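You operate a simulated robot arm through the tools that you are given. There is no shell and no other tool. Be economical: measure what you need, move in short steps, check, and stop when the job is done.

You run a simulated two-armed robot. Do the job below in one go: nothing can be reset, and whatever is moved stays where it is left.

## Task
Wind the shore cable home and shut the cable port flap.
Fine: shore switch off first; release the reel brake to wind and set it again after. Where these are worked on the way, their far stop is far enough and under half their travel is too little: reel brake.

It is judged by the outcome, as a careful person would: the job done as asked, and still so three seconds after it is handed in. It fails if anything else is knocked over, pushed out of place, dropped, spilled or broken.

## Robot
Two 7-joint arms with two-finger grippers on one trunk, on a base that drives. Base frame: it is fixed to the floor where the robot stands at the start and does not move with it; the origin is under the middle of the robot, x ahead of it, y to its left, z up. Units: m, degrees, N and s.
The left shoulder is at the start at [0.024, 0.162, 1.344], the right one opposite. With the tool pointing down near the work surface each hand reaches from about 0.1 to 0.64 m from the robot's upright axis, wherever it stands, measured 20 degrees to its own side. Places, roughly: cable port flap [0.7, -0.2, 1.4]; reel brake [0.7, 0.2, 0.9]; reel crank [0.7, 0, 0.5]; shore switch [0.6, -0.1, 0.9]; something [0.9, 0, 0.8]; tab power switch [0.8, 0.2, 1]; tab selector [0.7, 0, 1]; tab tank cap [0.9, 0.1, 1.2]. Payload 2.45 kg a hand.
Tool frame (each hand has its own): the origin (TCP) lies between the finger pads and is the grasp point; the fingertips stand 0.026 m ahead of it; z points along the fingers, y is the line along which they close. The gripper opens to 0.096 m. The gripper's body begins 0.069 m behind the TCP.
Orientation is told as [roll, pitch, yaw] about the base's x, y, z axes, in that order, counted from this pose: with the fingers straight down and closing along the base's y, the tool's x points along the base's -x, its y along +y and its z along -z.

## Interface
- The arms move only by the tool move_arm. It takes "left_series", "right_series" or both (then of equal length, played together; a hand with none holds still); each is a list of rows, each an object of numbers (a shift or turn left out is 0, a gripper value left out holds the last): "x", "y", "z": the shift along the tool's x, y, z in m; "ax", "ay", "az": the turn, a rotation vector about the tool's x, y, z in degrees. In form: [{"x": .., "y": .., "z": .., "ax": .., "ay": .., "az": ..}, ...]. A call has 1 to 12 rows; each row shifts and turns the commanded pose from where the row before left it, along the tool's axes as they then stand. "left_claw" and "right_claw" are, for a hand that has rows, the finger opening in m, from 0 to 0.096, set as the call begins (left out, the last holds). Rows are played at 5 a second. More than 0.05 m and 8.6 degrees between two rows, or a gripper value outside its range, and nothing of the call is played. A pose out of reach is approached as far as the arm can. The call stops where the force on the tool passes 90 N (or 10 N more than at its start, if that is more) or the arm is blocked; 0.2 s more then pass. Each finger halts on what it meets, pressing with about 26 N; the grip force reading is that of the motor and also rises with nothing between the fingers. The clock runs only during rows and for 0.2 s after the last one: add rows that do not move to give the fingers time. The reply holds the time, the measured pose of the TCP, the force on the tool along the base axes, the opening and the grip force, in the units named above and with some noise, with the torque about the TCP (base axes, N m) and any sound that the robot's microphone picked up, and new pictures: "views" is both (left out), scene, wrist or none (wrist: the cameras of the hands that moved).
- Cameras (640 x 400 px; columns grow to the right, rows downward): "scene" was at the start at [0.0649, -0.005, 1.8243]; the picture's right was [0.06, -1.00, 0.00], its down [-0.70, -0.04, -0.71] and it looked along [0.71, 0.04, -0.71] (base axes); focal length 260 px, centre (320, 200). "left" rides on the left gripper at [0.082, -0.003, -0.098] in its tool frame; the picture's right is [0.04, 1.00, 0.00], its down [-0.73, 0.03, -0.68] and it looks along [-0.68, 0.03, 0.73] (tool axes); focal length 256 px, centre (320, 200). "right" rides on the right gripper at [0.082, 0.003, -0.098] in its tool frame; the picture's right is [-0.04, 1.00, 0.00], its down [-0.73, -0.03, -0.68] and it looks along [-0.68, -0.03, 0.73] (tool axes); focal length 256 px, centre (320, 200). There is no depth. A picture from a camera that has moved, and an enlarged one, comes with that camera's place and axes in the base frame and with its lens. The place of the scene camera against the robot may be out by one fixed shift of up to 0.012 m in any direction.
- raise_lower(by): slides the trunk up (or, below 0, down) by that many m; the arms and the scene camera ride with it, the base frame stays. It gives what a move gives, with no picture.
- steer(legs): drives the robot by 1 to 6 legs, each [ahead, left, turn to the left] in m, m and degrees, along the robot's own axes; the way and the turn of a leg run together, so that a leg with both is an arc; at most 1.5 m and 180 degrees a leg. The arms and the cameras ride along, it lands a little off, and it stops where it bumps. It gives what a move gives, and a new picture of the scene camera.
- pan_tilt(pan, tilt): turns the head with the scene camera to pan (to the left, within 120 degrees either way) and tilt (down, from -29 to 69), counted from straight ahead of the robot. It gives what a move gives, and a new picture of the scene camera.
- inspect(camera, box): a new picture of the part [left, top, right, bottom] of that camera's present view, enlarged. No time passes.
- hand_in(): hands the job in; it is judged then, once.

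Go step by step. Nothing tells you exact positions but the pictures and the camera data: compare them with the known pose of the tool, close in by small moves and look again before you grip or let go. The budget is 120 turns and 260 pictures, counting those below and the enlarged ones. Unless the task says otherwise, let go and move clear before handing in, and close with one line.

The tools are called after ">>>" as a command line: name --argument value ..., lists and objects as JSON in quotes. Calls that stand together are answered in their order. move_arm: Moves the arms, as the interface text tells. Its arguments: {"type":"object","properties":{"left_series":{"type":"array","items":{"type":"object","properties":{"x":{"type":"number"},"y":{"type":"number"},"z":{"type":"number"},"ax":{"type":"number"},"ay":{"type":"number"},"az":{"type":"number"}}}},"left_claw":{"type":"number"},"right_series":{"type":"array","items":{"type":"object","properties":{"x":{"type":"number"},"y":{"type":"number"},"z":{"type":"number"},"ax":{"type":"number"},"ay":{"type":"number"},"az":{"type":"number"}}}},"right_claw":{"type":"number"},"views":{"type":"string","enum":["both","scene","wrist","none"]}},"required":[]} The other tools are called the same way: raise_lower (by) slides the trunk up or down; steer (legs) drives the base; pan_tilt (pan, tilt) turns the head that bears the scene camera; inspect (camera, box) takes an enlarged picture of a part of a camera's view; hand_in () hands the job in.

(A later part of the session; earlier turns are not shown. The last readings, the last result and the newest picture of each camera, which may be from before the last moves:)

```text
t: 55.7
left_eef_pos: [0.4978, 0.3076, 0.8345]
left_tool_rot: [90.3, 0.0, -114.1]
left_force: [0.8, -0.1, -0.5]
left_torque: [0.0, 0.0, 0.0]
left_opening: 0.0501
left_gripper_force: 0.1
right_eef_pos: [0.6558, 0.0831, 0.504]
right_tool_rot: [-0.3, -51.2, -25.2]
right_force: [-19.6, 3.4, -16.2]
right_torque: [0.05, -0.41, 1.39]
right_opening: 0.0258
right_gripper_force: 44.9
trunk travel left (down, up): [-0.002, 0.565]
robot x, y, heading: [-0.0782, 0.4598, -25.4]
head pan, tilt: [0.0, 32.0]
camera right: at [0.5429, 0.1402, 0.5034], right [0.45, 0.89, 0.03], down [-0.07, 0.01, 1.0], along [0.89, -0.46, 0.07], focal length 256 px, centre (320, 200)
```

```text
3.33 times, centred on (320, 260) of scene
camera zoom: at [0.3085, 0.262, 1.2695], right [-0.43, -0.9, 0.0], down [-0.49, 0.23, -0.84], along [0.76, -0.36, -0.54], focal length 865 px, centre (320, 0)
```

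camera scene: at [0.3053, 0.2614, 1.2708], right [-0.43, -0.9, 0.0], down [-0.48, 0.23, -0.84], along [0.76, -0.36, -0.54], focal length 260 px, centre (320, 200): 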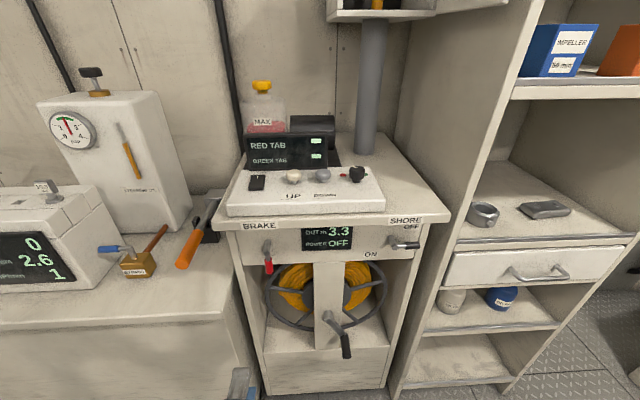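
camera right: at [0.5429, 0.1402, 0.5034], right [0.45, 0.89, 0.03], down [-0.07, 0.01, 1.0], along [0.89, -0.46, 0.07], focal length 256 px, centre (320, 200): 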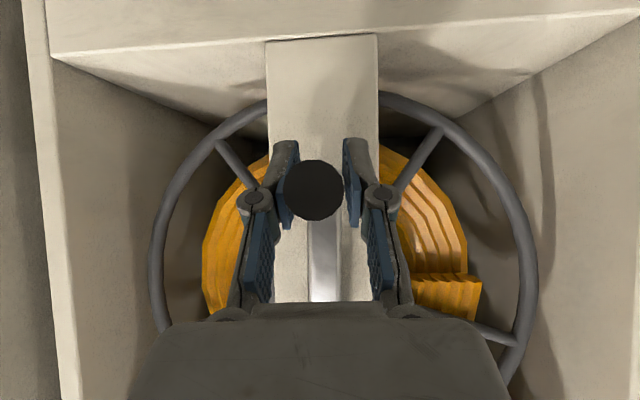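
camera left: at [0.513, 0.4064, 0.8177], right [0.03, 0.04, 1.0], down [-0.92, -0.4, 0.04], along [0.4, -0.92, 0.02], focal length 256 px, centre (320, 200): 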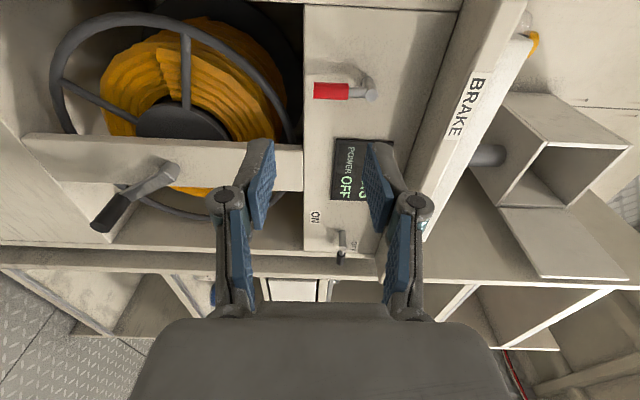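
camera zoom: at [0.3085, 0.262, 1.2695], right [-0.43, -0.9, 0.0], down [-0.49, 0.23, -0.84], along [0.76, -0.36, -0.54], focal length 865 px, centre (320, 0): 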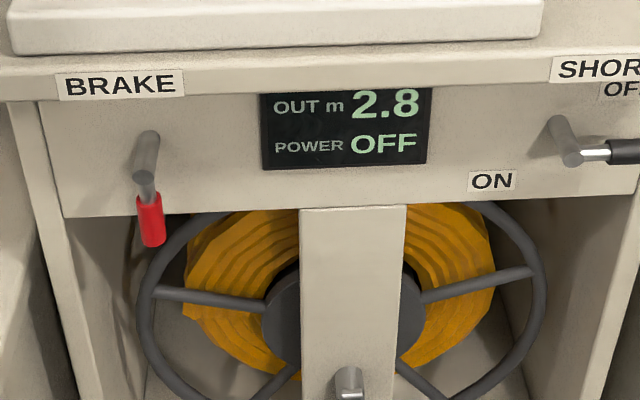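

The reading drops to 2.8, so clockwise winds. The crank now points straight down; I'll continue clockwise (left and up) to 60°.

>>> move_arm --right_series '[{"x": -0.0005, "y": 0.0233, "z": -0.0042}, {"x": -0.007, "y": 0.0217, "z": -0.0056}, {"x": -0.0112, "y": 0.0186, "z": -0.0089}, {"x": -0.0145, "y": 0.0143, "z": -0.0116}, {}]' --views "wrist"

>>> inspect --camera "scene" --box '[230, 200, 410, 320]'

```text
t: 56.9
left_eef_pos: [0.496, 0.307, 0.8367]
left_tool_rot: [90.4, 0.1, -114.0]
left_force: [-0.9, 0.1, 0.1]
left_torque: [-0.01, 0.0, 0.0]
left_opening: 0.0501
left_gripper_force: 0.0
right_eef_pos: [0.6854, 0.1544, 0.5532]
right_tool_rot: [-0.4, -51.6, -25.4]
right_force: [-43.7, 8.1, -2.5]
right_torque: [0.33, 0.09, 1.77]
right_opening: 0.0262
right_gripper_force: 44.9
trunk travel left (down, up): [-0.002, 0.565]
robot x, y, heading: [-0.0849, 0.4555, -25.6]
head pan, tilt: [0.0, 32.0]
camera right: at [0.5729, 0.211, 0.5514], right [0.45, 0.89, 0.03], down [-0.08, 0.01, 1.0], along [0.89, -0.46, 0.08], focal length 256 px, centre (320, 200)
```

right: 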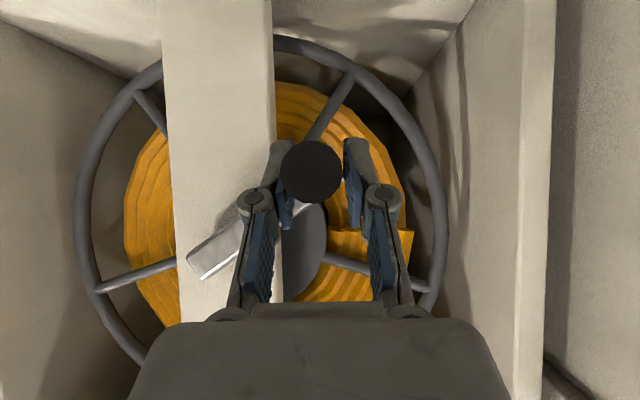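

```text
3.33 times, centred on (320, 260) of scene
camera zoom: at [0.3026, 0.263, 1.272], right [-0.43, -0.9, 0.0], down [-0.48, 0.23, -0.85], along [0.76, -0.36, -0.53], focal length 865 px, centre (320, 0)
```

zoom: 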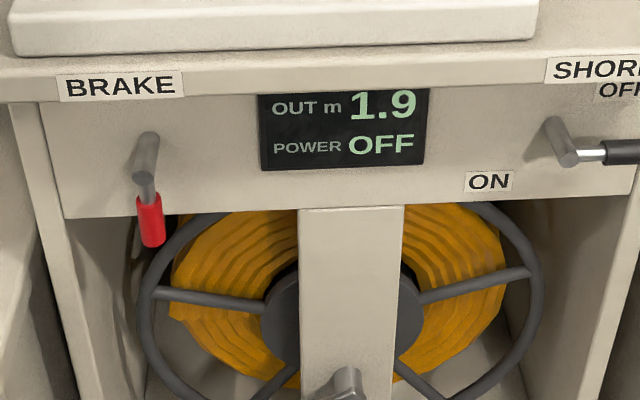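

It's down to 1.9, with some push-back along the forward axis. I'll back off about 1 cm while continuing the arc to 120°.

>>> move_arm --right_series '[{"x": -0.0153, "y": 0.009, "z": -0.0155}, {"x": -0.0166, "y": 0.0031, "z": -0.0165}, {"x": -0.0166, "y": -0.0031, "z": -0.0165}, {"x": -0.0153, "y": -0.009, "z": -0.0155}, {}]' --views "wrist"

>>> inspect --camera "scene" --box '[230, 200, 410, 320]'

```text
t: 58.1
left_eef_pos: [0.5002, 0.3124, 0.8364]
left_tool_rot: [90.4, -0.2, -114.1]
left_force: [-0.3, -0.2, 0.8]
left_torque: [0.01, -0.01, 0.03]
left_opening: 0.0501
left_gripper_force: 0.1
right_eef_pos: [0.6815, 0.1654, 0.6492]
right_tool_rot: [0.1, -52.1, -24.9]
right_force: [49.3, 24.3, 17.7]
right_torque: [0.25, -1.01, 1.25]
right_opening: 0.0255
right_gripper_force: 45.2
trunk travel left (down, up): [-0.002, 0.565]
robot x, y, heading: [-0.0866, 0.4593, -24.9]
head pan, tilt: [0.0, 32.0]
camera right: at [0.5681, 0.221, 0.6467], right [0.44, 0.9, 0.03], down [-0.09, 0.01, 1.0], along [0.89, -0.44, 0.09], focal length 256 px, centre (320, 200)
```

right: 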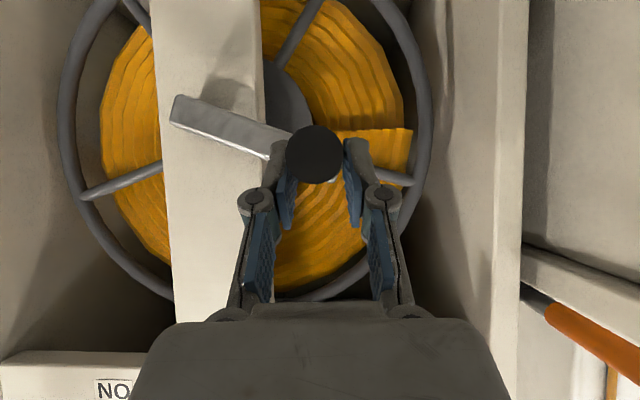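

```text
3.33 times, centred on (320, 260) of scene
camera zoom: at [0.3108, 0.2747, 1.272], right [-0.43, -0.9, 0.01], down [-0.49, 0.22, -0.84], along [0.76, -0.36, -0.54], focal length 865 px, centre (320, 0)
```

zoom: 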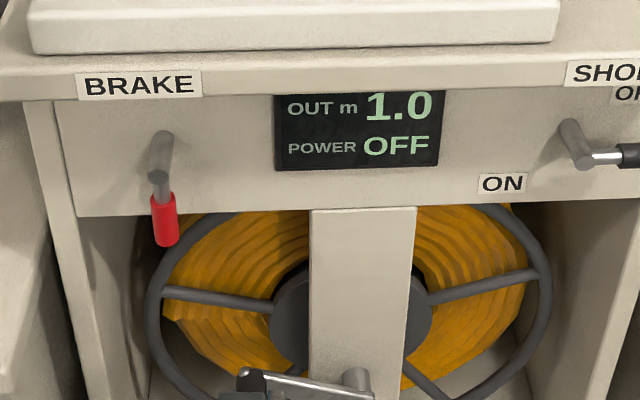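

It's down to 1.0, and a fit to the points gives r≈0.098 with the hub at z≈0.604. About 60° remain, so I'll continue to the top.

>>> move_arm --right_series '[{"x": -0.0252, "y": -0.0063, "z": -0.0111}, {"x": -0.015, "y": -0.0217, "z": -0.012}, {"x": -0.0094, "y": -0.0264, "z": -0.0075}, {"x": -0.003, "y": -0.02, "z": -0.0024}, {}]' --views "wrist"

>>> inspect --camera "scene" --box '[230, 200, 410, 320]'

```text
t: 59.3
left_eef_pos: [0.4973, 0.3082, 0.8371]
left_tool_rot: [90.3, -0.1, -114.1]
left_force: [0.9, 0.3, -0.3]
left_torque: [0.01, -0.05, 0.03]
left_opening: 0.0499
left_gripper_force: 0.0
right_eef_pos: [0.6507, 0.0856, 0.704]
right_tool_rot: [-0.8, -51.4, -25.3]
right_force: [-4.7, 1.5, 10.6]
right_torque: [-0.23, -0.34, 1.46]
right_opening: 0.0256
right_gripper_force: 44.7
trunk travel left (down, up): [-0.002, 0.565]
robot x, y, heading: [-0.0817, 0.4581, -25.2]
head pan, tilt: [0.0, 32.0]
camera right: at [0.5383, 0.1435, 0.703], right [0.46, 0.89, 0.02], down [-0.08, 0.01, 1.0], along [0.88, -0.46, 0.07], focal length 256 px, centre (320, 200)
```

right: 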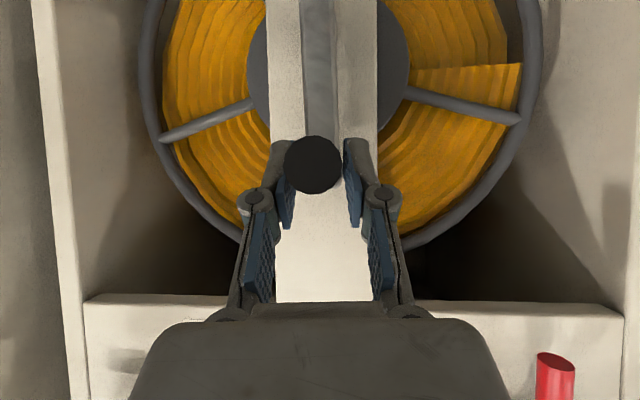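

```text
3.33 times, centred on (320, 260) of scene
camera zoom: at [0.3038, 0.2649, 1.2719], right [-0.43, -0.9, 0.0], down [-0.48, 0.23, -0.85], along [0.76, -0.36, -0.53], focal length 865 px, centre (320, 0)
```

zoom: 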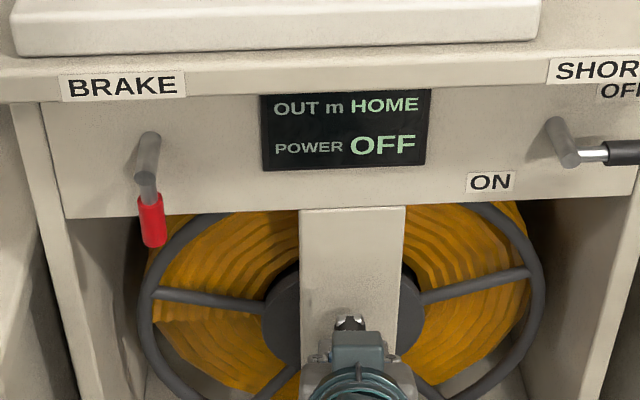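

The display reads HOME. I'll keep holding the crank and bring the left hand to the left of the brake lever to set it.

>>> move_arm --right_series '[{"y": -0.006}, {}, {}, {}, {}, {}]' --left_series '[{"y": -0.037}, {"x": 0.038}, {"z": 0.05}, {"z": 0.05}, {"z": 0.05}, {}]' --views "none"

>>> inspect --camera "left" --box '[160, 0, 480, 200]'

>>> inspect --camera "scene" --box '[220, 200, 400, 320]'

```text
t: 60.7
left_eef_pos: [0.6283, 0.2437, 0.8033]
left_tool_rot: [90.0, -0.2, -113.7]
left_force: [0.0, -0.3, -0.3]
left_torque: [-0.01, -0.04, 0.01]
left_opening: 0.05
left_gripper_force: 0.1
left hand out of reach, approached as far as the arm can: row 2, 3, 4, 5
right_eef_pos: [0.6502, 0.0837, 0.7038]
right_tool_rot: [-0.6, -51.7, -25.3]
right_force: [13.2, 2.0, 6.5]
right_torque: [-0.06, -0.24, 1.56]
right_opening: 0.0257
right_gripper_force: 44.8
trunk travel left (down, up): [-0.002, 0.565]
robot x, y, heading: [-0.0847, 0.4609, -25.4]
head pan, tilt: [0.0, 32.0]
```

```text
2.00 times, centred on (320, 100) of left
camera zoom: at [0.5718, 0.359, 0.7988], right [0.02, 0.04, 1.0], down [-0.92, -0.4, 0.03], along [0.4, -0.92, 0.03], focal length 512 px, centre (320, 400)
```

zoom: 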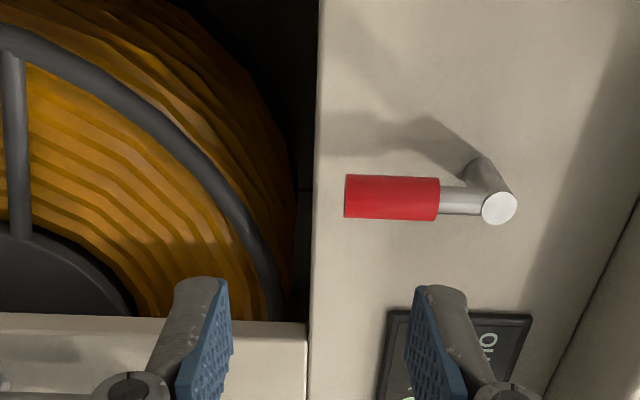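

```text
3.33 times, centred on (310, 260) of scene
camera zoom: at [0.3074, 0.2653, 1.2709], right [-0.43, -0.9, 0.0], down [-0.49, 0.23, -0.84], along [0.76, -0.36, -0.54], focal length 865 px, centre (353, 0)
```

zoom: 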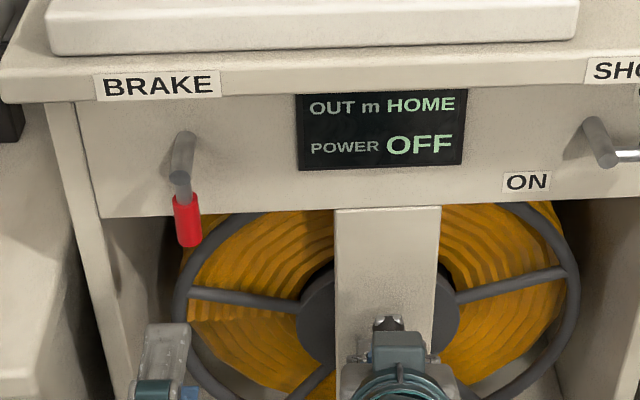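

Still HOME. As the arm extends it may get more sideways room, so I'll try left while extending forward, staying short of the lever.

>>> move_arm --left_series '[{"z": 0.03}, {"x": 0.02}, {"x": 0.02}, {}]' --views "none"

```text
t: 61.7
left_eef_pos: [0.6561, 0.2442, 0.8235]
left_tool_rot: [89.7, -0.1, -113.6]
left_force: [0.3, -0.6, 0.2]
left_torque: [0.02, -0.02, 0.01]
left_opening: 0.0499
left_gripper_force: 0.0
left hand out of reach, approached as far as the arm can: row 1, 2, 3
right_eef_pos: [0.6498, 0.0834, 0.7042]
right_tool_rot: [-0.7, -51.5, -25.2]
right_force: [11.6, 1.6, 7.0]
right_torque: [-0.03, -0.2, 1.51]
right_opening: 0.0257
right_gripper_force: 45.0
trunk travel left (down, up): [-0.002, 0.565]
robot x, y, heading: [-0.0839, 0.4624, -25.2]
head pan, tilt: [0.0, 32.0]
```

The left arm is too folded here. I'll release the crank, back the right hand out level and check that HOME holds.

>>> move_arm --right_series '[{}, {}, {"x": 0.025, "z": -0.031}, {"x": 0.025, "z": -0.031}, {"x": 0.025, "z": -0.031}, {"x": 0.025, "z": -0.031}, {}]' --right_claw 0.06 --left_series '[{}, {}, {}, {"z": -0.04}, {"z": -0.05}, {"z": -0.05}, {}]' --views "scene"

>>> inspect --camera "scene" --box '[220, 200, 400, 320]'

```text
t: 63.3
left_eef_pos: [0.5285, 0.3, 0.8225]
left_tool_rot: [90.1, 0.0, -114.1]
left_force: [-0.6, 0.7, -1.1]
left_torque: [0.03, 0.0, 0.03]
left_opening: 0.0497
left_gripper_force: 0.1
right_eef_pos: [0.5034, 0.1539, 0.702]
right_tool_rot: [-0.5, -51.5, -25.3]
right_force: [-0.2, -0.2, -0.5]
right_torque: [0.0, -0.01, 0.01]
right_opening: 0.06
right_gripper_force: 0.1
trunk travel left (down, up): [-0.002, 0.565]
robot x, y, heading: [-0.0817, 0.458, -25.3]
head pan, tilt: [0.0, 32.0]
camera scene: at [0.3066, 0.2634, 1.2706], right [-0.43, -0.9, 0.0], down [-0.49, 0.23, -0.84], along [0.76, -0.36, -0.54], focal length 260 px, centre (320, 200)
```

scene: 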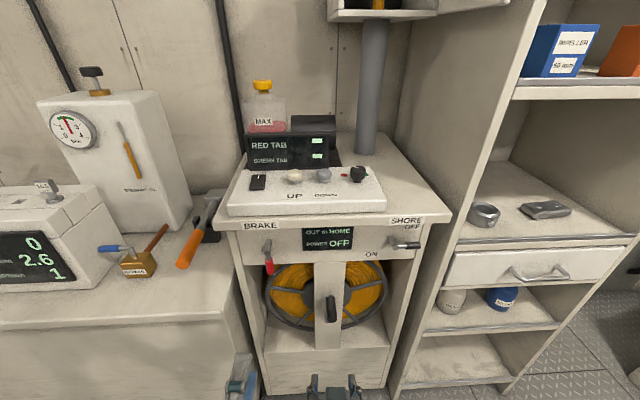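

```text
3.33 times, centred on (310, 260) of scene
camera zoom: at [0.3066, 0.2634, 1.2706], right [-0.43, -0.9, 0.0], down [-0.49, 0.23, -0.84], along [0.76, -0.36, -0.54], focal length 865 px, centre (353, 0)
```

zoom: 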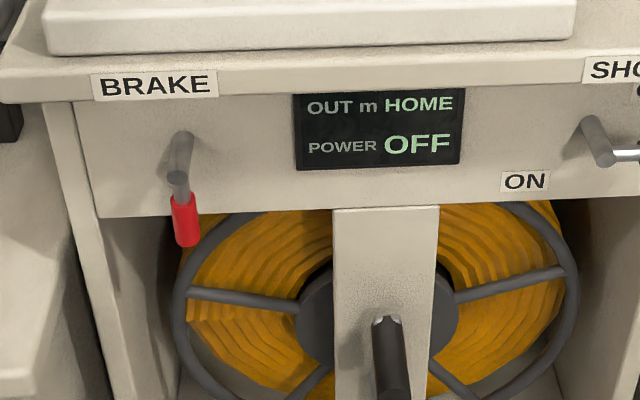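

HOME holds without the hand. I'll move the base back and left so the left arm can extend to the brake.

>>> steer --legs '[[-0.14, 0.07, 0]]'

>>> move_arm --left_series '[{"z": 0.045, "y": -0.015}, {"z": 0.045}, {"z": 0.045}, {}]' --views "none"

>>> inspect --camera "left" --box '[160, 0, 480, 200]'

```text
t: 64.7
left_eef_pos: [0.43, 0.4224, 0.8239]
left_tool_rot: [90.3, 0.1, -114.2]
left_force: [0.4, 0.8, 0.0]
left_torque: [-0.01, 0.01, 0.01]
left_opening: 0.05
left_gripper_force: 0.1
right_eef_pos: [0.403, 0.2767, 0.7034]
right_tool_rot: [-0.4, -51.6, -25.7]
right_force: [0.5, -0.3, -0.2]
right_torque: [0.02, 0.02, 0.01]
right_opening: 0.0597
right_gripper_force: 0.0
trunk travel left (down, up): [-0.002, 0.565]
robot x, y, heading: [-0.1771, 0.5825, -25.7]
head pan, tilt: [0.0, 32.0]
camera scene: at [0.2059, 0.3852, 1.2714], right [-0.43, -0.9, 0.0], down [-0.48, 0.23, -0.84], along [0.76, -0.36, -0.54], focal length 260 px, centre (320, 200)
```

scene: 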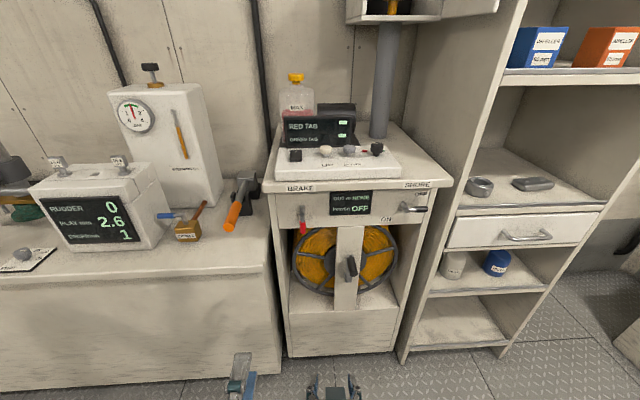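

```text
t: 65.7
left_eef_pos: [0.5461, 0.3668, 0.8179]
left_tool_rot: [90.5, -0.3, -113.8]
left_force: [0.0, 0.9, 0.7]
left_torque: [-0.03, 0.01, 0.05]
left_opening: 0.0498
left_gripper_force: 0.1
left hand out of reach, approached as far as the arm can: row 3
right_eef_pos: [0.402, 0.2827, 0.7089]
right_tool_rot: [-0.7, -52.0, -25.2]
right_force: [0.0, 0.4, 0.1]
right_torque: [0.0, 0.0, -0.07]
right_opening: 0.0598
right_gripper_force: 0.1
trunk travel left (down, up): [-0.002, 0.565]
robot x, y, heading: [-0.1758, 0.5854, -25.1]
head pan, tilt: [0.0, 32.0]
```

```text
2.00 times, centred on (320, 100) of left
camera zoom: at [0.4899, 0.4824, 0.814], right [0.01, 0.04, 1.0], down [-0.92, -0.4, 0.03], along [0.4, -0.92, 0.03], focal length 512 px, centre (320, 400)
```

zoom: 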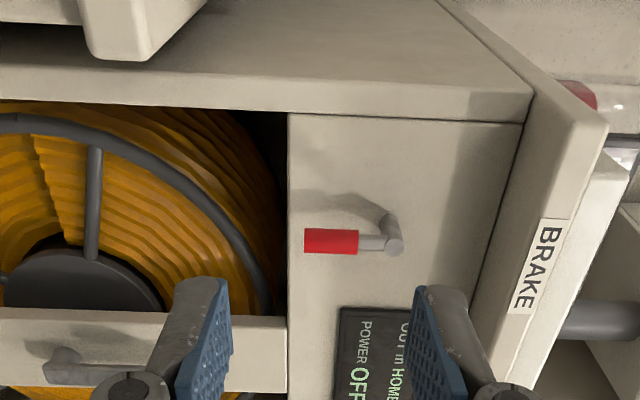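

>>> move_arm --left_series '[{"x": -0.036, "y": -0.018}, {"z": 0.045}, {"z": 0.045}, {"z": 0.045}, {}]' --views "none"

>>> inspect --camera "left" --box '[160, 0, 480, 200]'

```text
t: 66.9
left_eef_pos: [0.651, 0.2741, 0.8019]
left_tool_rot: [90.7, 0.0, -114.2]
left_force: [-0.4, 0.3, -0.3]
left_torque: [0.06, 0.05, 0.03]
left_opening: 0.0501
left_gripper_force: 0.0
right_eef_pos: [0.399, 0.2787, 0.707]
right_tool_rot: [-0.3, -52.0, -25.5]
right_force: [-0.2, 0.1, 0.0]
right_torque: [0.01, -0.02, 0.01]
right_opening: 0.0602
right_gripper_force: 0.1
trunk travel left (down, up): [-0.002, 0.565]
robot x, y, heading: [-0.1791, 0.582, -25.5]
head pan, tilt: [0.0, 32.0]
```

```text
2.00 times, centred on (320, 100) of left
camera zoom: at [0.5954, 0.3903, 0.7968], right [0.01, 0.04, 1.0], down [-0.92, -0.39, 0.02], along [0.39, -0.92, 0.04], focal length 512 px, centre (320, 400)
```

zoom: 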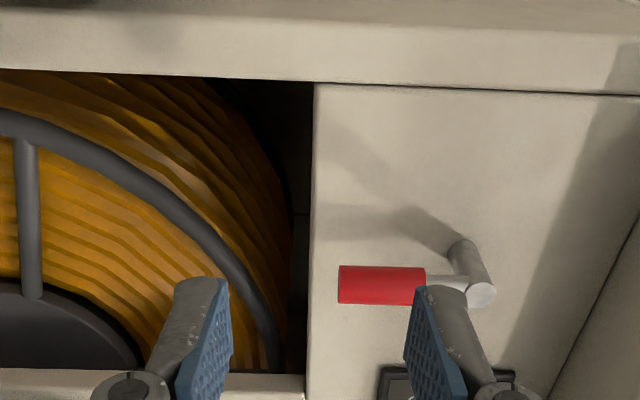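

Aligned. I'll go forward 0.09 m beside the lever, then sweep right.

>>> move_arm --left_series '[{"z": 0.045}, {"z": 0.046}, {"x": -0.02}, {"x": -0.02, "y": 0.006}, {}]' --views "none"

>>> inspect --camera "left" --box '[160, 0, 480, 200]'

>>> inspect --camera "scene" --box '[260, 180, 400, 270]'

```text
t: 68.1
left_eef_pos: [0.7212, 0.203, 0.8046]
left_tool_rot: [90.7, 0.0, -114.2]
left_force: [-0.8, -0.4, -1.0]
left_torque: [0.01, 0.02, -0.02]
left_opening: 0.0493
left_gripper_force: 0.1
left hand out of reach, approached as far as the arm can: row 4
right_eef_pos: [0.4003, 0.2793, 0.7065]
right_tool_rot: [-0.4, -51.9, -25.6]
right_force: [-0.4, 0.5, 0.3]
right_torque: [0.01, -0.02, -0.04]
right_opening: 0.0599
right_gripper_force: 0.1
trunk travel left (down, up): [-0.002, 0.565]
robot x, y, heading: [-0.1761, 0.5809, -25.6]
head pan, tilt: [0.0, 32.0]
```

```text
2.00 times, centred on (320, 100) of left
camera zoom: at [0.6658, 0.3181, 0.7995], right [0.01, 0.04, 1.0], down [-0.92, -0.39, 0.02], along [0.39, -0.92, 0.03], focal length 512 px, centre (320, 400)
```

zoom: 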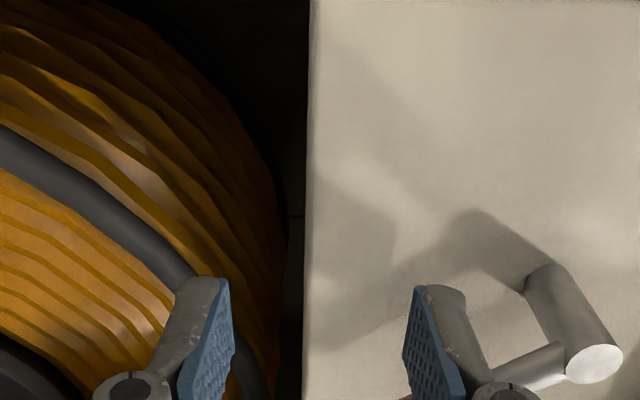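

```text
4.44 times, centred on (330, 225) of scene
camera zoom: at [0.209, 0.3856, 1.2705], right [-0.43, -0.9, 0.0], down [-0.48, 0.23, -0.84], along [0.76, -0.36, -0.54], focal length 1153 px, centre (276, 89)
```

zoom: 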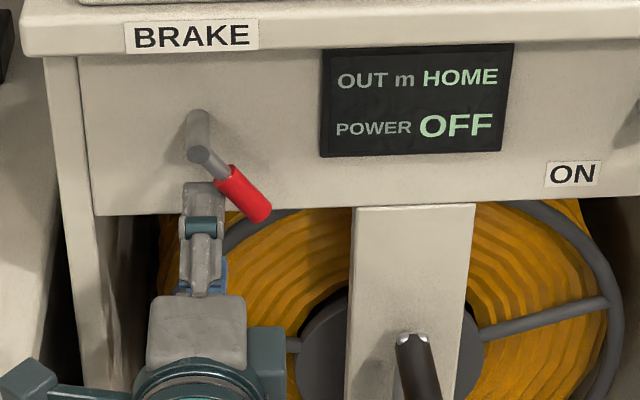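

The lever is about 40° up. I'll dip under it, move right and push up to the stop.

>>> move_arm --left_series '[{"y": -0.02}, {"x": -0.03}, {"y": 0.02}, {"y": 0.02}, {"y": 0.014}, {}]' --views "none"

>>> inspect --camera "left" --box '[160, 0, 480, 200]'

>>> inspect --camera "scene" --box '[260, 180, 400, 270]'

```text
t: 69.5
left_eef_pos: [0.7019, 0.1824, 0.843]
left_tool_rot: [90.7, 0.0, -114.2]
left_force: [0.0, 0.9, -1.6]
left_torque: [-0.01, 0.03, -0.01]
left_opening: 0.0521
left_gripper_force: 0.0
left hand out of reach, approached as far as the arm can: row 2, 4
right_eef_pos: [0.3994, 0.2787, 0.7064]
right_tool_rot: [-0.4, -51.9, -25.5]
right_force: [0.1, 0.3, 0.1]
right_torque: [-0.04, -0.01, 0.0]
right_opening: 0.06
right_gripper_force: 0.0
trunk travel left (down, up): [-0.002, 0.565]
robot x, y, heading: [-0.1836, 0.5834, -25.3]
head pan, tilt: [0.0, 32.0]
```

```text
2.00 times, centred on (320, 100) of left
camera zoom: at [0.6456, 0.2981, 0.8379], right [0.01, 0.04, 1.0], down [-0.92, -0.39, 0.02], along [0.39, -0.92, 0.04], focal length 512 px, centre (320, 400)
```

zoom: 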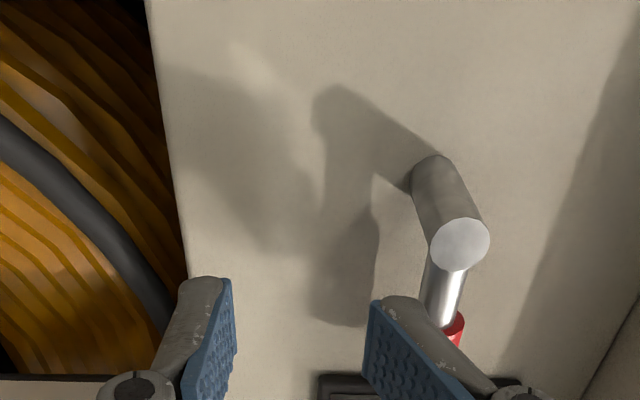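

```text
4.44 times, centred on (330, 225) of scene
camera zoom: at [0.2092, 0.3852, 1.2704], right [-0.43, -0.9, 0.0], down [-0.49, 0.23, -0.84], along [0.76, -0.36, -0.54], focal length 1153 px, centre (276, 89)
```

zoom: 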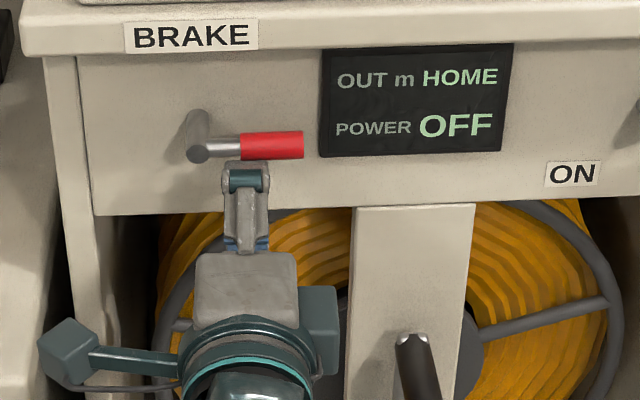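

The lever looks back at horizontal. I'll nudge up a little more to seat it, then withdraw.

>>> move_arm --left_series '[{"y": 0.008}, {"y": 0.006}, {"y": -0.025}, {"z": -0.05}, {"z": -0.05}, {"z": -0.05}, {"z": -0.03}, {}]' --views "scene"

>>> inspect --camera "scene" --box '[260, 180, 440, 270]'

```text
t: 71.2
left_eef_pos: [0.5338, 0.2685, 0.8456]
left_tool_rot: [92.3, -0.6, -113.3]
left_force: [-0.5, -0.5, 0.2]
left_torque: [0.04, 0.03, 0.0]
left_opening: 0.0499
left_gripper_force: 0.0
right_eef_pos: [0.3929, 0.2777, 0.703]
right_tool_rot: [-1.3, -51.4, -25.3]
right_force: [-2.4, -2.5, -1.4]
right_torque: [0.18, -0.26, 0.18]
right_opening: 0.0599
right_gripper_force: 0.0
trunk travel left (down, up): [-0.002, 0.565]
robot x, y, heading: [-0.1785, 0.5808, -25.4]
head pan, tilt: [0.0, 32.0]
stopped in row 8 (right hand): the force on the tool passed its limit at 93 N (the readings are from after the stop); the commanded pose is now the measured one
camera scene: at [0.2072, 0.3866, 1.2713], right [-0.43, -0.9, 0.0], down [-0.48, 0.23, -0.84], along [0.76, -0.36, -0.54], focal length 260 px, centre (320, 200)
```

scene: 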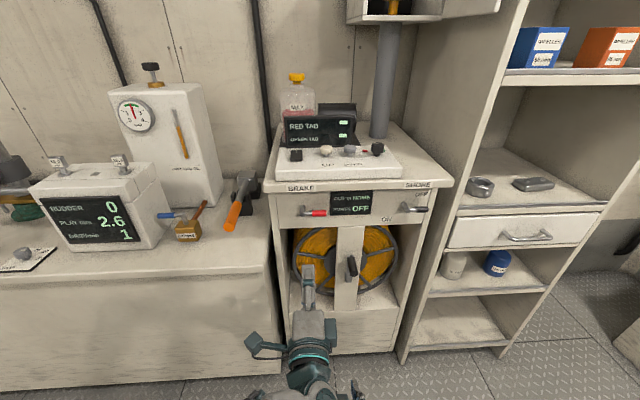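

```text
3.56 times, centred on (350, 225) of scene
camera zoom: at [0.2072, 0.3866, 1.2713], right [-0.43, -0.9, 0.0], down [-0.48, 0.23, -0.84], along [0.76, -0.36, -0.54], focal length 923 px, centre (213, 111)
```

zoom: 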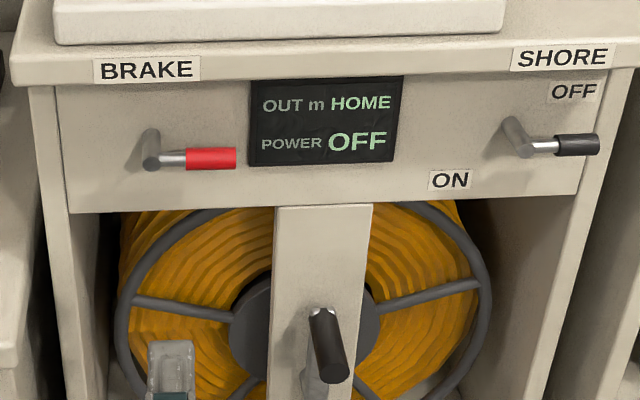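

The brake is set, with HOME and OFF showing. The two hands bumped each other, so I'll move the right one clear, back off, and raise the trunk for the flap.

>>> move_arm --right_series '[{"y": -0.04}, {"y": -0.045}, {"y": -0.045}, {"y": -0.045}]' --left_series '[{}, {"z": -0.02}, {"z": -0.04}, {"z": -0.04}]' --views "none"

>>> steer --legs '[[-0.2, -0.1, 0]]'

>>> raise_lower --by 0.5

>>> pan_tilt --pan -10 --tilt 25

```text
t: 72.2
left_eef_pos: [0.4414, 0.3076, 0.8413]
left_tool_rot: [92.2, -0.5, -113.3]
left_force: [-0.1, -0.2, 1.2]
left_torque: [-0.04, 0.04, -0.02]
left_opening: 0.0502
left_gripper_force: 0.0
right_eef_pos: [0.312, 0.1194, 0.7042]
right_tool_rot: [-1.3, -51.4, -25.3]
right_force: [-0.5, 0.6, 0.7]
right_torque: [0.01, -0.04, 0.01]
right_opening: 0.06
right_gripper_force: 0.2
trunk travel left (down, up): [-0.002, 0.565]
robot x, y, heading: [-0.1809, 0.5832, -25.3]
head pan, tilt: [0.0, 32.0]
```

```text
t: 73.9
left_eef_pos: [0.2223, 0.3159, 0.8427]
left_tool_rot: [92.1, -1.1, -111.5]
left_force: [0.1, -1.4, -0.1]
left_torque: [0.03, -0.01, 0.08]
left_opening: 0.0499
left_gripper_force: 0.0
right_eef_pos: [0.096, 0.1239, 0.7079]
right_tool_rot: [-2.0, -51.5, -23.0]
right_force: [0.4, -0.6, -0.3]
right_torque: [0.08, 0.05, 0.11]
right_opening: 0.0601
right_gripper_force: 0.1
trunk travel left (down, up): [-0.002, 0.565]
robot x, y, heading: [-0.4138, 0.5681, -23.6]
head pan, tilt: [0.0, 32.0]
camera scene: at [-0.0183, 0.3843, 1.2721], right [-0.4, -0.92, 0.0], down [-0.49, 0.21, -0.84], along [0.77, -0.34, -0.54], focal length 260 px, centre (320, 200)
```

scene: 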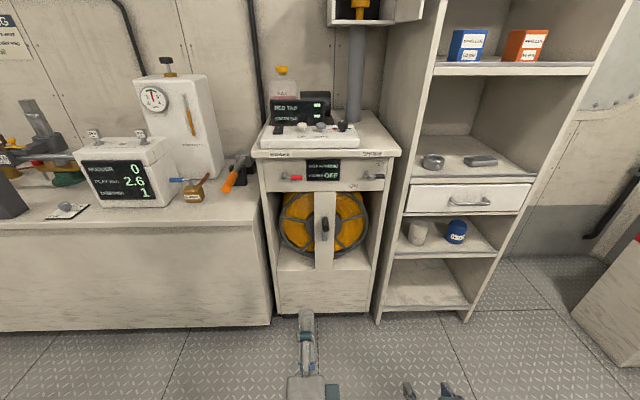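

```text
refused: 0.5 is not a number from -0.4 to 0.4
```

```text
t: 74.6
left_eef_pos: [0.2139, 0.3136, 0.8459]
left_tool_rot: [92.5, -0.7, -111.7]
left_force: [-0.9, -0.5, 0.1]
left_torque: [0.02, 0.04, 0.05]
left_opening: 0.0499
left_gripper_force: 0.1
right_eef_pos: [0.0898, 0.1221, 0.7093]
right_tool_rot: [-1.5, -51.8, -23.5]
right_force: [0.4, -0.2, 0.5]
right_torque: [0.0, -0.05, 0.03]
right_opening: 0.06
right_gripper_force: 0.0
trunk travel left (down, up): [-0.002, 0.565]
robot x, y, heading: [-0.4134, 0.5669, -24.0]
head pan, tilt: [-10.0, 25.0]
camera scene: at [-0.0278, 0.3628, 1.2823], right [-0.55, -0.83, 0.0], down [-0.36, 0.24, -0.9], along [0.75, -0.5, -0.43], focal length 260 px, centre (320, 200)
```

scene: 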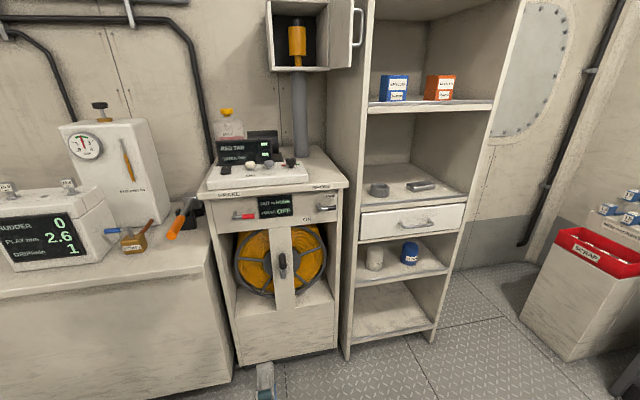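

>>> raise_lower --by 0.4

>>> pan_tilt --pan -8 --tilt 15

>>> inspect --camera "scene" --box '[250, 120, 410, 240]'

```text
t: 78.5
left_eef_pos: [0.2171, 0.3149, 1.2453]
left_tool_rot: [92.3, -0.8, -111.5]
left_force: [0.9, 0.2, -0.6]
left_torque: [-0.01, -0.02, -0.01]
left_opening: 0.0501
left_gripper_force: 0.0
right_eef_pos: [0.093, 0.1231, 1.1086]
right_tool_rot: [-1.8, -51.6, -23.3]
right_force: [-0.1, 0.1, 0.6]
right_torque: [0.0, -0.03, 0.0]
right_opening: 0.0601
right_gripper_force: 0.0
trunk travel left (down, up): [-0.402, 0.165]
robot x, y, heading: [-0.4137, 0.5683, -23.7]
head pan, tilt: [-10.0, 25.0]
```

```text
t: 79.2
left_eef_pos: [0.2175, 0.3152, 1.2451]
left_tool_rot: [92.4, -0.8, -111.5]
left_force: [0.1, -0.7, 0.9]
left_torque: [0.03, 0.03, -0.04]
left_opening: 0.05
left_gripper_force: 0.0
right_eef_pos: [0.093, 0.1241, 1.1093]
right_tool_rot: [-1.8, -51.7, -23.2]
right_force: [-0.7, 0.0, 0.4]
right_torque: [-0.03, 0.0, 0.0]
right_opening: 0.0602
right_gripper_force: 0.1
trunk travel left (down, up): [-0.402, 0.165]
robot x, y, heading: [-0.4116, 0.5677, -23.7]
head pan, tilt: [-8.0, 15.0]
camera scene: at [-0.3373, 0.5041, 1.7606], right [-0.52, -0.85, 0.0], down [-0.22, 0.14, -0.96], along [0.82, -0.51, -0.26], focal length 260 px, centre (320, 200)
```

scene: 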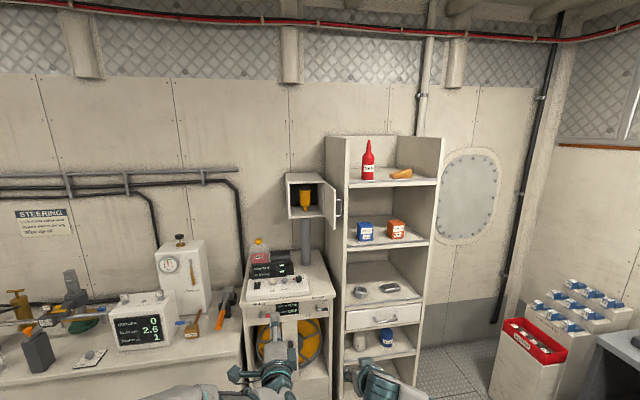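

```text
3.33 times, centred on (330, 180) of scene
camera zoom: at [-0.3373, 0.5041, 1.7606], right [-0.52, -0.85, 0.0], down [-0.22, 0.14, -0.96], along [0.82, -0.51, -0.26], focal length 865 px, centre (287, 267)
```

zoom: 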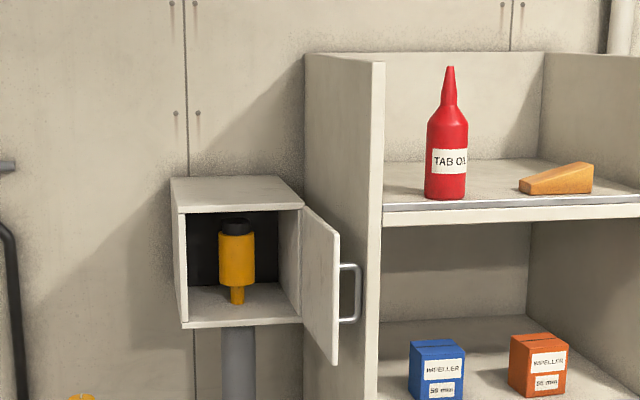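

The flap is open about 90°. Its handle bar is near A≈1.26 ahead of the robot axis, z 1.36–1.445, just in front of the shelf's edge. I'll level and raise the right hand with fingers closed, and tuck the left hand away.

>>> move_arm --right_series '[{"ay": -7.7}, {"ay": -7.7}, {"ay": -7.7}, {"ay": -7.7}, {"ay": -7.7}, {"x": -0.048}, {"x": -0.048}, {"x": -0.048}, {"x": -0.048}, {"x": -0.048}, {"x": -0.048}, {}]' --left_series '[{"z": -0.05}, {"z": -0.05}, {"z": -0.04}, {"x": 0.04}, {"x": 0.04}, {"x": 0.04}, {"x": 0.04}, {}, {}, {}, {}, {}]' --right_claw 0.0 --views "scene"

```text
t: 81.8
left_eef_pos: [0.1309, 0.4959, 1.2522]
left_tool_rot: [92.0, -0.9, -110.9]
left_force: [-0.4, 0.0, -0.4]
left_torque: [0.02, 0.01, 0.02]
left_opening: 0.05
left_gripper_force: 0.0
left hand out of reach, approached as far as the arm can: row 7
right_eef_pos: [0.1982, 0.0991, 1.3835]
right_tool_rot: [-3.2, -68.9, -20.3]
right_force: [-0.4, -0.7, -0.9]
right_torque: [0.0, 0.03, 0.02]
right_opening: 0.0
right_gripper_force: 26.0
right hand out of reach, approached as far as the arm can: row 3, 4, 5
trunk travel left (down, up): [-0.402, 0.165]
robot x, y, heading: [-0.4135, 0.5661, -23.4]
head pan, tilt: [-8.0, 15.0]
camera scene: at [-0.336, 0.5078, 1.7606], right [-0.52, -0.85, 0.0], down [-0.22, 0.14, -0.96], along [0.82, -0.51, -0.26], focal length 260 px, centre (320, 200)
```

scene: 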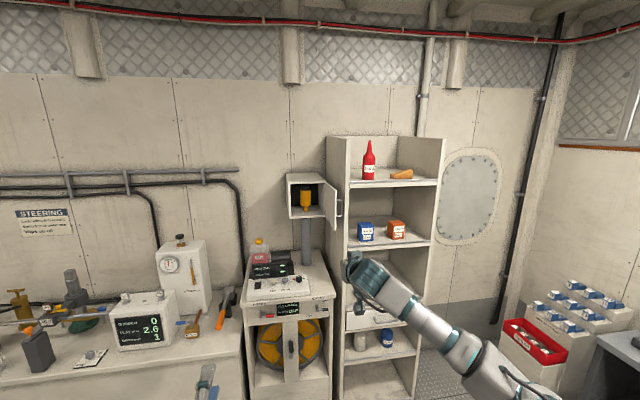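

>>> steer --legs '[[0.35, 0, -1]]'

>>> move_arm --right_series '[{"ay": -7}, {"ay": -7}, {"ay": -7}, {}]' --views "both"

>>> inspect --camera "scene" --box '[240, 120, 420, 255]'

```text
t: 84.0
left_eef_pos: [0.4432, 0.333, 1.2548]
left_tool_rot: [92.1, -0.5, -112.1]
left_force: [0.4, 0.0, -0.3]
left_torque: [-0.01, 0.04, 0.06]
left_opening: 0.0501
left_gripper_force: 0.1
right_eef_pos: [0.5011, -0.0662, 1.382]
right_tool_rot: [-2.0, -69.0, -22.4]
right_force: [-0.2, -0.1, 0.2]
right_torque: [0.0, -0.03, 0.04]
right_opening: 0.0
right_gripper_force: 25.8
trunk travel left (down, up): [-0.402, 0.165]
robot x, y, heading: [-0.0925, 0.4236, -24.9]
head pan, tilt: [-8.0, 15.0]
camera scene: at [-0.0261, 0.3515, 1.7608], right [-0.54, -0.84, -0.01], down [-0.22, 0.15, -0.97], along [0.81, -0.52, -0.26], focal length 260 px, centre (320, 200)
```

scene: 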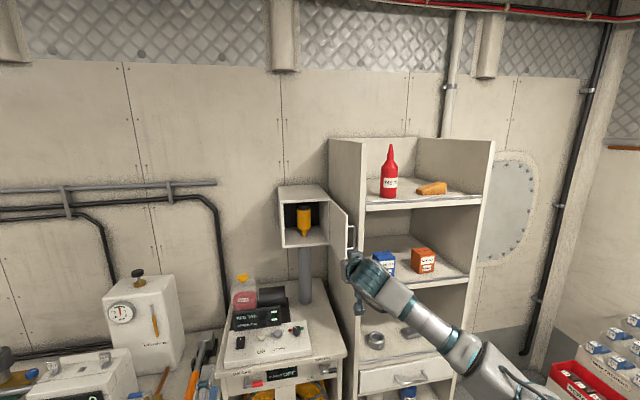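

```text
t: 85.0
left_eef_pos: [0.442, 0.3363, 1.2552]
left_tool_rot: [92.2, -0.7, -112.1]
left_force: [0.2, -0.8, -0.3]
left_torque: [-0.02, -0.01, 0.01]
left_opening: 0.0503
left_gripper_force: 0.0
right_eef_pos: [0.4988, -0.0632, 1.3848]
right_tool_rot: [-103.7, -89.1, 79.3]
right_force: [0.4, -0.3, 0.4]
right_torque: [-0.07, 0.0, 0.01]
right_opening: 0.0001
right_gripper_force: 26.1
trunk travel left (down, up): [-0.402, 0.165]
robot x, y, heading: [-0.0951, 0.4205, -24.7]
head pan, tilt: [-8.0, 15.0]
camera scene: at [-0.0221, 0.3528, 1.7606], right [-0.54, -0.84, 0.0], down [-0.22, 0.15, -0.96], along [0.81, -0.52, -0.26], focal length 260 px, centre (320, 200)
camera right: at [0.4121, -0.0221, 1.3047], right [0.41, 0.91, 0.03], down [-0.63, 0.27, 0.73], along [0.66, -0.32, 0.68], focal length 256 px, centre (320, 200)
```

scene: 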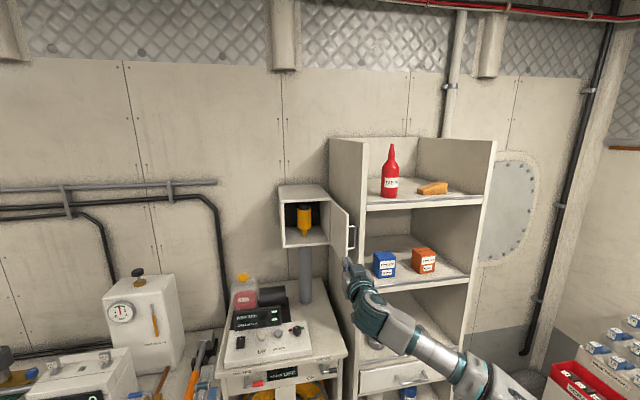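
right: 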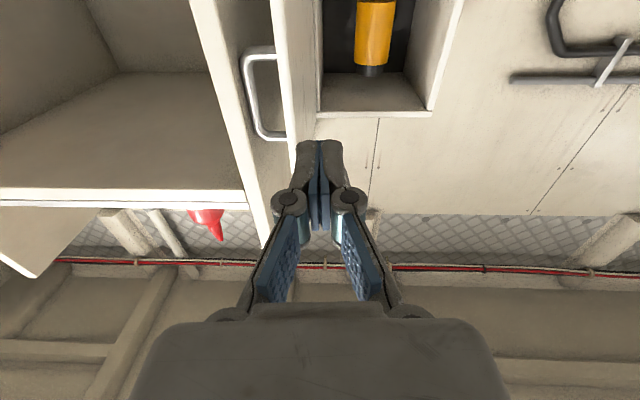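

```text
2.96 times, centred on (330, 188) of scene
camera zoom: at [-0.0221, 0.3528, 1.7606], right [-0.54, -0.84, 0.0], down [-0.22, 0.15, -0.96], along [0.81, -0.52, -0.26], focal length 769 px, centre (290, 237)
```

zoom: 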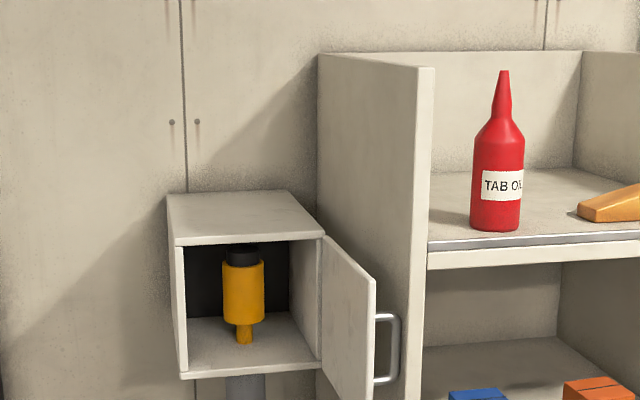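

The wrist camera shows the handle, flap and shelf edge well. I'll zoom in to measure the gap.

>>> inspect --camera "right" --box '[180, 0, 340, 160]'

```text
2.50 times, centred on (260, 80) of right
camera zoom: at [0.4121, -0.0221, 1.3047], right [0.41, 0.91, 0.03], down [-0.63, 0.27, 0.73], along [0.66, -0.32, 0.68], focal length 640 px, centre (470, 500)
```

zoom: 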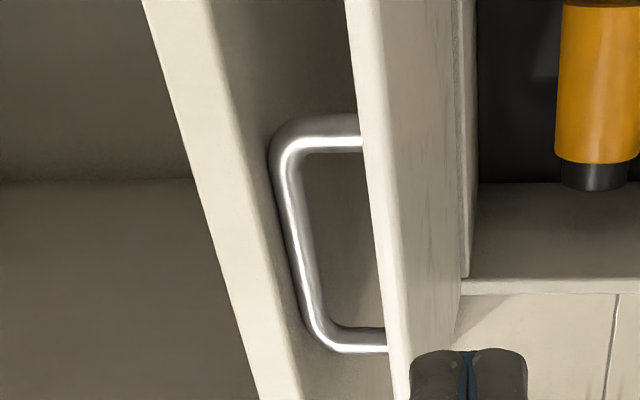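

The bar is about 0.164 m ahead, 0.07 m right and 0.012 m above the TCP; the shelf edge is about 0.03 m behind it. I'll move right and partly forward, then look.

>>> move_arm --right_series '[{"y": -0.04}, {"y": -0.04}, {"y": -0.024, "x": -0.012}, {"z": 0.04}, {"z": 0.04}, {"z": 0.02}, {}]' --views "none"

>>> inspect --camera "right" --box '[200, 40, 440, 200]'

>>> inspect --camera "scene" --box '[300, 190, 400, 270]'

```text
t: 86.6
left_eef_pos: [0.443, 0.3367, 1.2556]
left_tool_rot: [92.1, -0.8, -112.2]
left_force: [-0.3, -0.4, 0.0]
left_torque: [-0.02, -0.02, 0.03]
left_opening: 0.0496
left_gripper_force: 0.1
right_eef_pos: [0.5503, -0.1988, 1.3993]
right_tool_rot: [-99.8, -89.1, 75.5]
right_force: [-0.8, -0.5, 1.3]
right_torque: [0.01, -0.03, 0.04]
right_opening: 0.0
right_gripper_force: 26.1
trunk travel left (down, up): [-0.402, 0.165]
robot x, y, heading: [-0.09, 0.4205, -24.6]
head pan, tilt: [-8.0, 15.0]
```

```text
2.50 times, centred on (320, 120) of right
camera zoom: at [0.4618, -0.1576, 1.3202], right [0.41, 0.91, 0.02], down [-0.63, 0.27, 0.73], along [0.66, -0.32, 0.68], focal length 640 px, centre (320, 400)
```

zoom: 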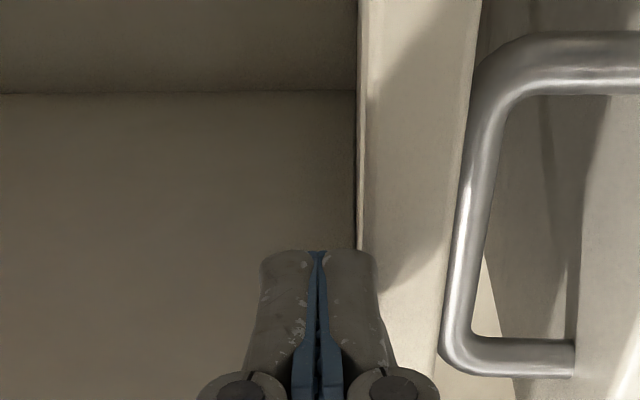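

```text
5.00 times, centred on (350, 230) of scene
camera zoom: at [-0.0199, 0.358, 1.7607], right [-0.54, -0.84, 0.0], down [-0.22, 0.14, -0.96], along [0.81, -0.52, -0.26], focal length 1298 px, centre (170, 50)
```

zoom: 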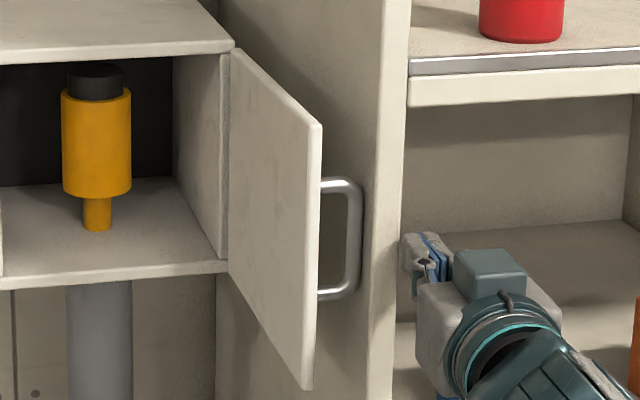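

The shelf front turns out to be flush with the flap's free edge, so there's no room outside the bar. Instead I'll straddle the flap's free edge below the handle (z≈1.33) and swing it. First I'll back off and line up.

>>> move_arm --right_series '[{"z": -0.045}, {"z": -0.025, "y": 0.035}, {"y": 0.04}, {"x": 0.035}, {"x": 0.032}, {}]' --right_claw 0.04 --views "none"

>>> inspect --camera "right" --box '[200, 40, 440, 200]'

>>> inspect --camera "scene" --box '[290, 190, 390, 270]'

```text
t: 88.0
left_eef_pos: [0.4434, 0.3381, 1.2549]
left_tool_rot: [92.2, -0.7, -112.2]
left_force: [-0.2, -0.5, 0.5]
left_torque: [0.02, 0.02, -0.01]
left_opening: 0.0499
left_gripper_force: 0.1
right_eef_pos: [0.5206, -0.0915, 1.3359]
right_tool_rot: [-98.4, -88.9, 74.9]
right_force: [0.3, -0.8, 0.2]
right_torque: [0.01, -0.01, -0.02]
right_opening: 0.04
right_gripper_force: 0.3
right hand out of reach, approached as far as the arm can: row 5
trunk travel left (down, up): [-0.402, 0.165]
robot x, y, heading: [-0.0941, 0.4224, -25.0]
head pan, tilt: [-8.0, 15.0]
```

```text
2.50 times, centred on (320, 120) of right
camera zoom: at [0.4326, -0.0514, 1.2563], right [0.4, 0.92, 0.02], down [-0.63, 0.26, 0.73], along [0.67, -0.31, 0.68], focal length 640 px, centre (320, 400)
```

zoom: 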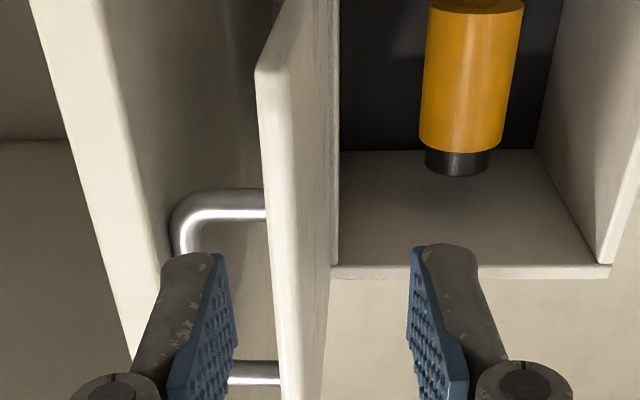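

```text
5.00 times, centred on (340, 230) of scene
camera zoom: at [-0.0216, 0.3547, 1.7607], right [-0.54, -0.84, 0.0], down [-0.22, 0.14, -0.96], along [0.81, -0.52, -0.26], focal length 1298 px, centre (220, 50)
```

zoom: 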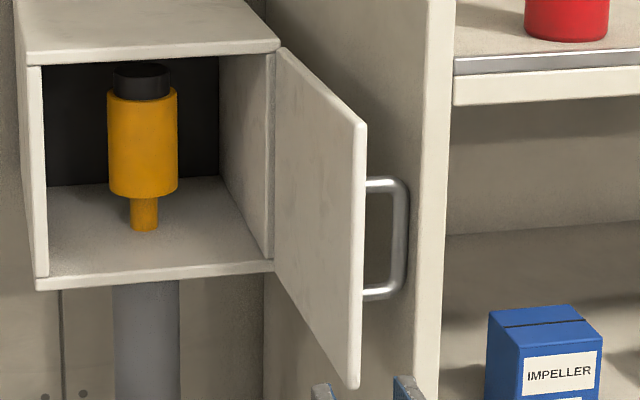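

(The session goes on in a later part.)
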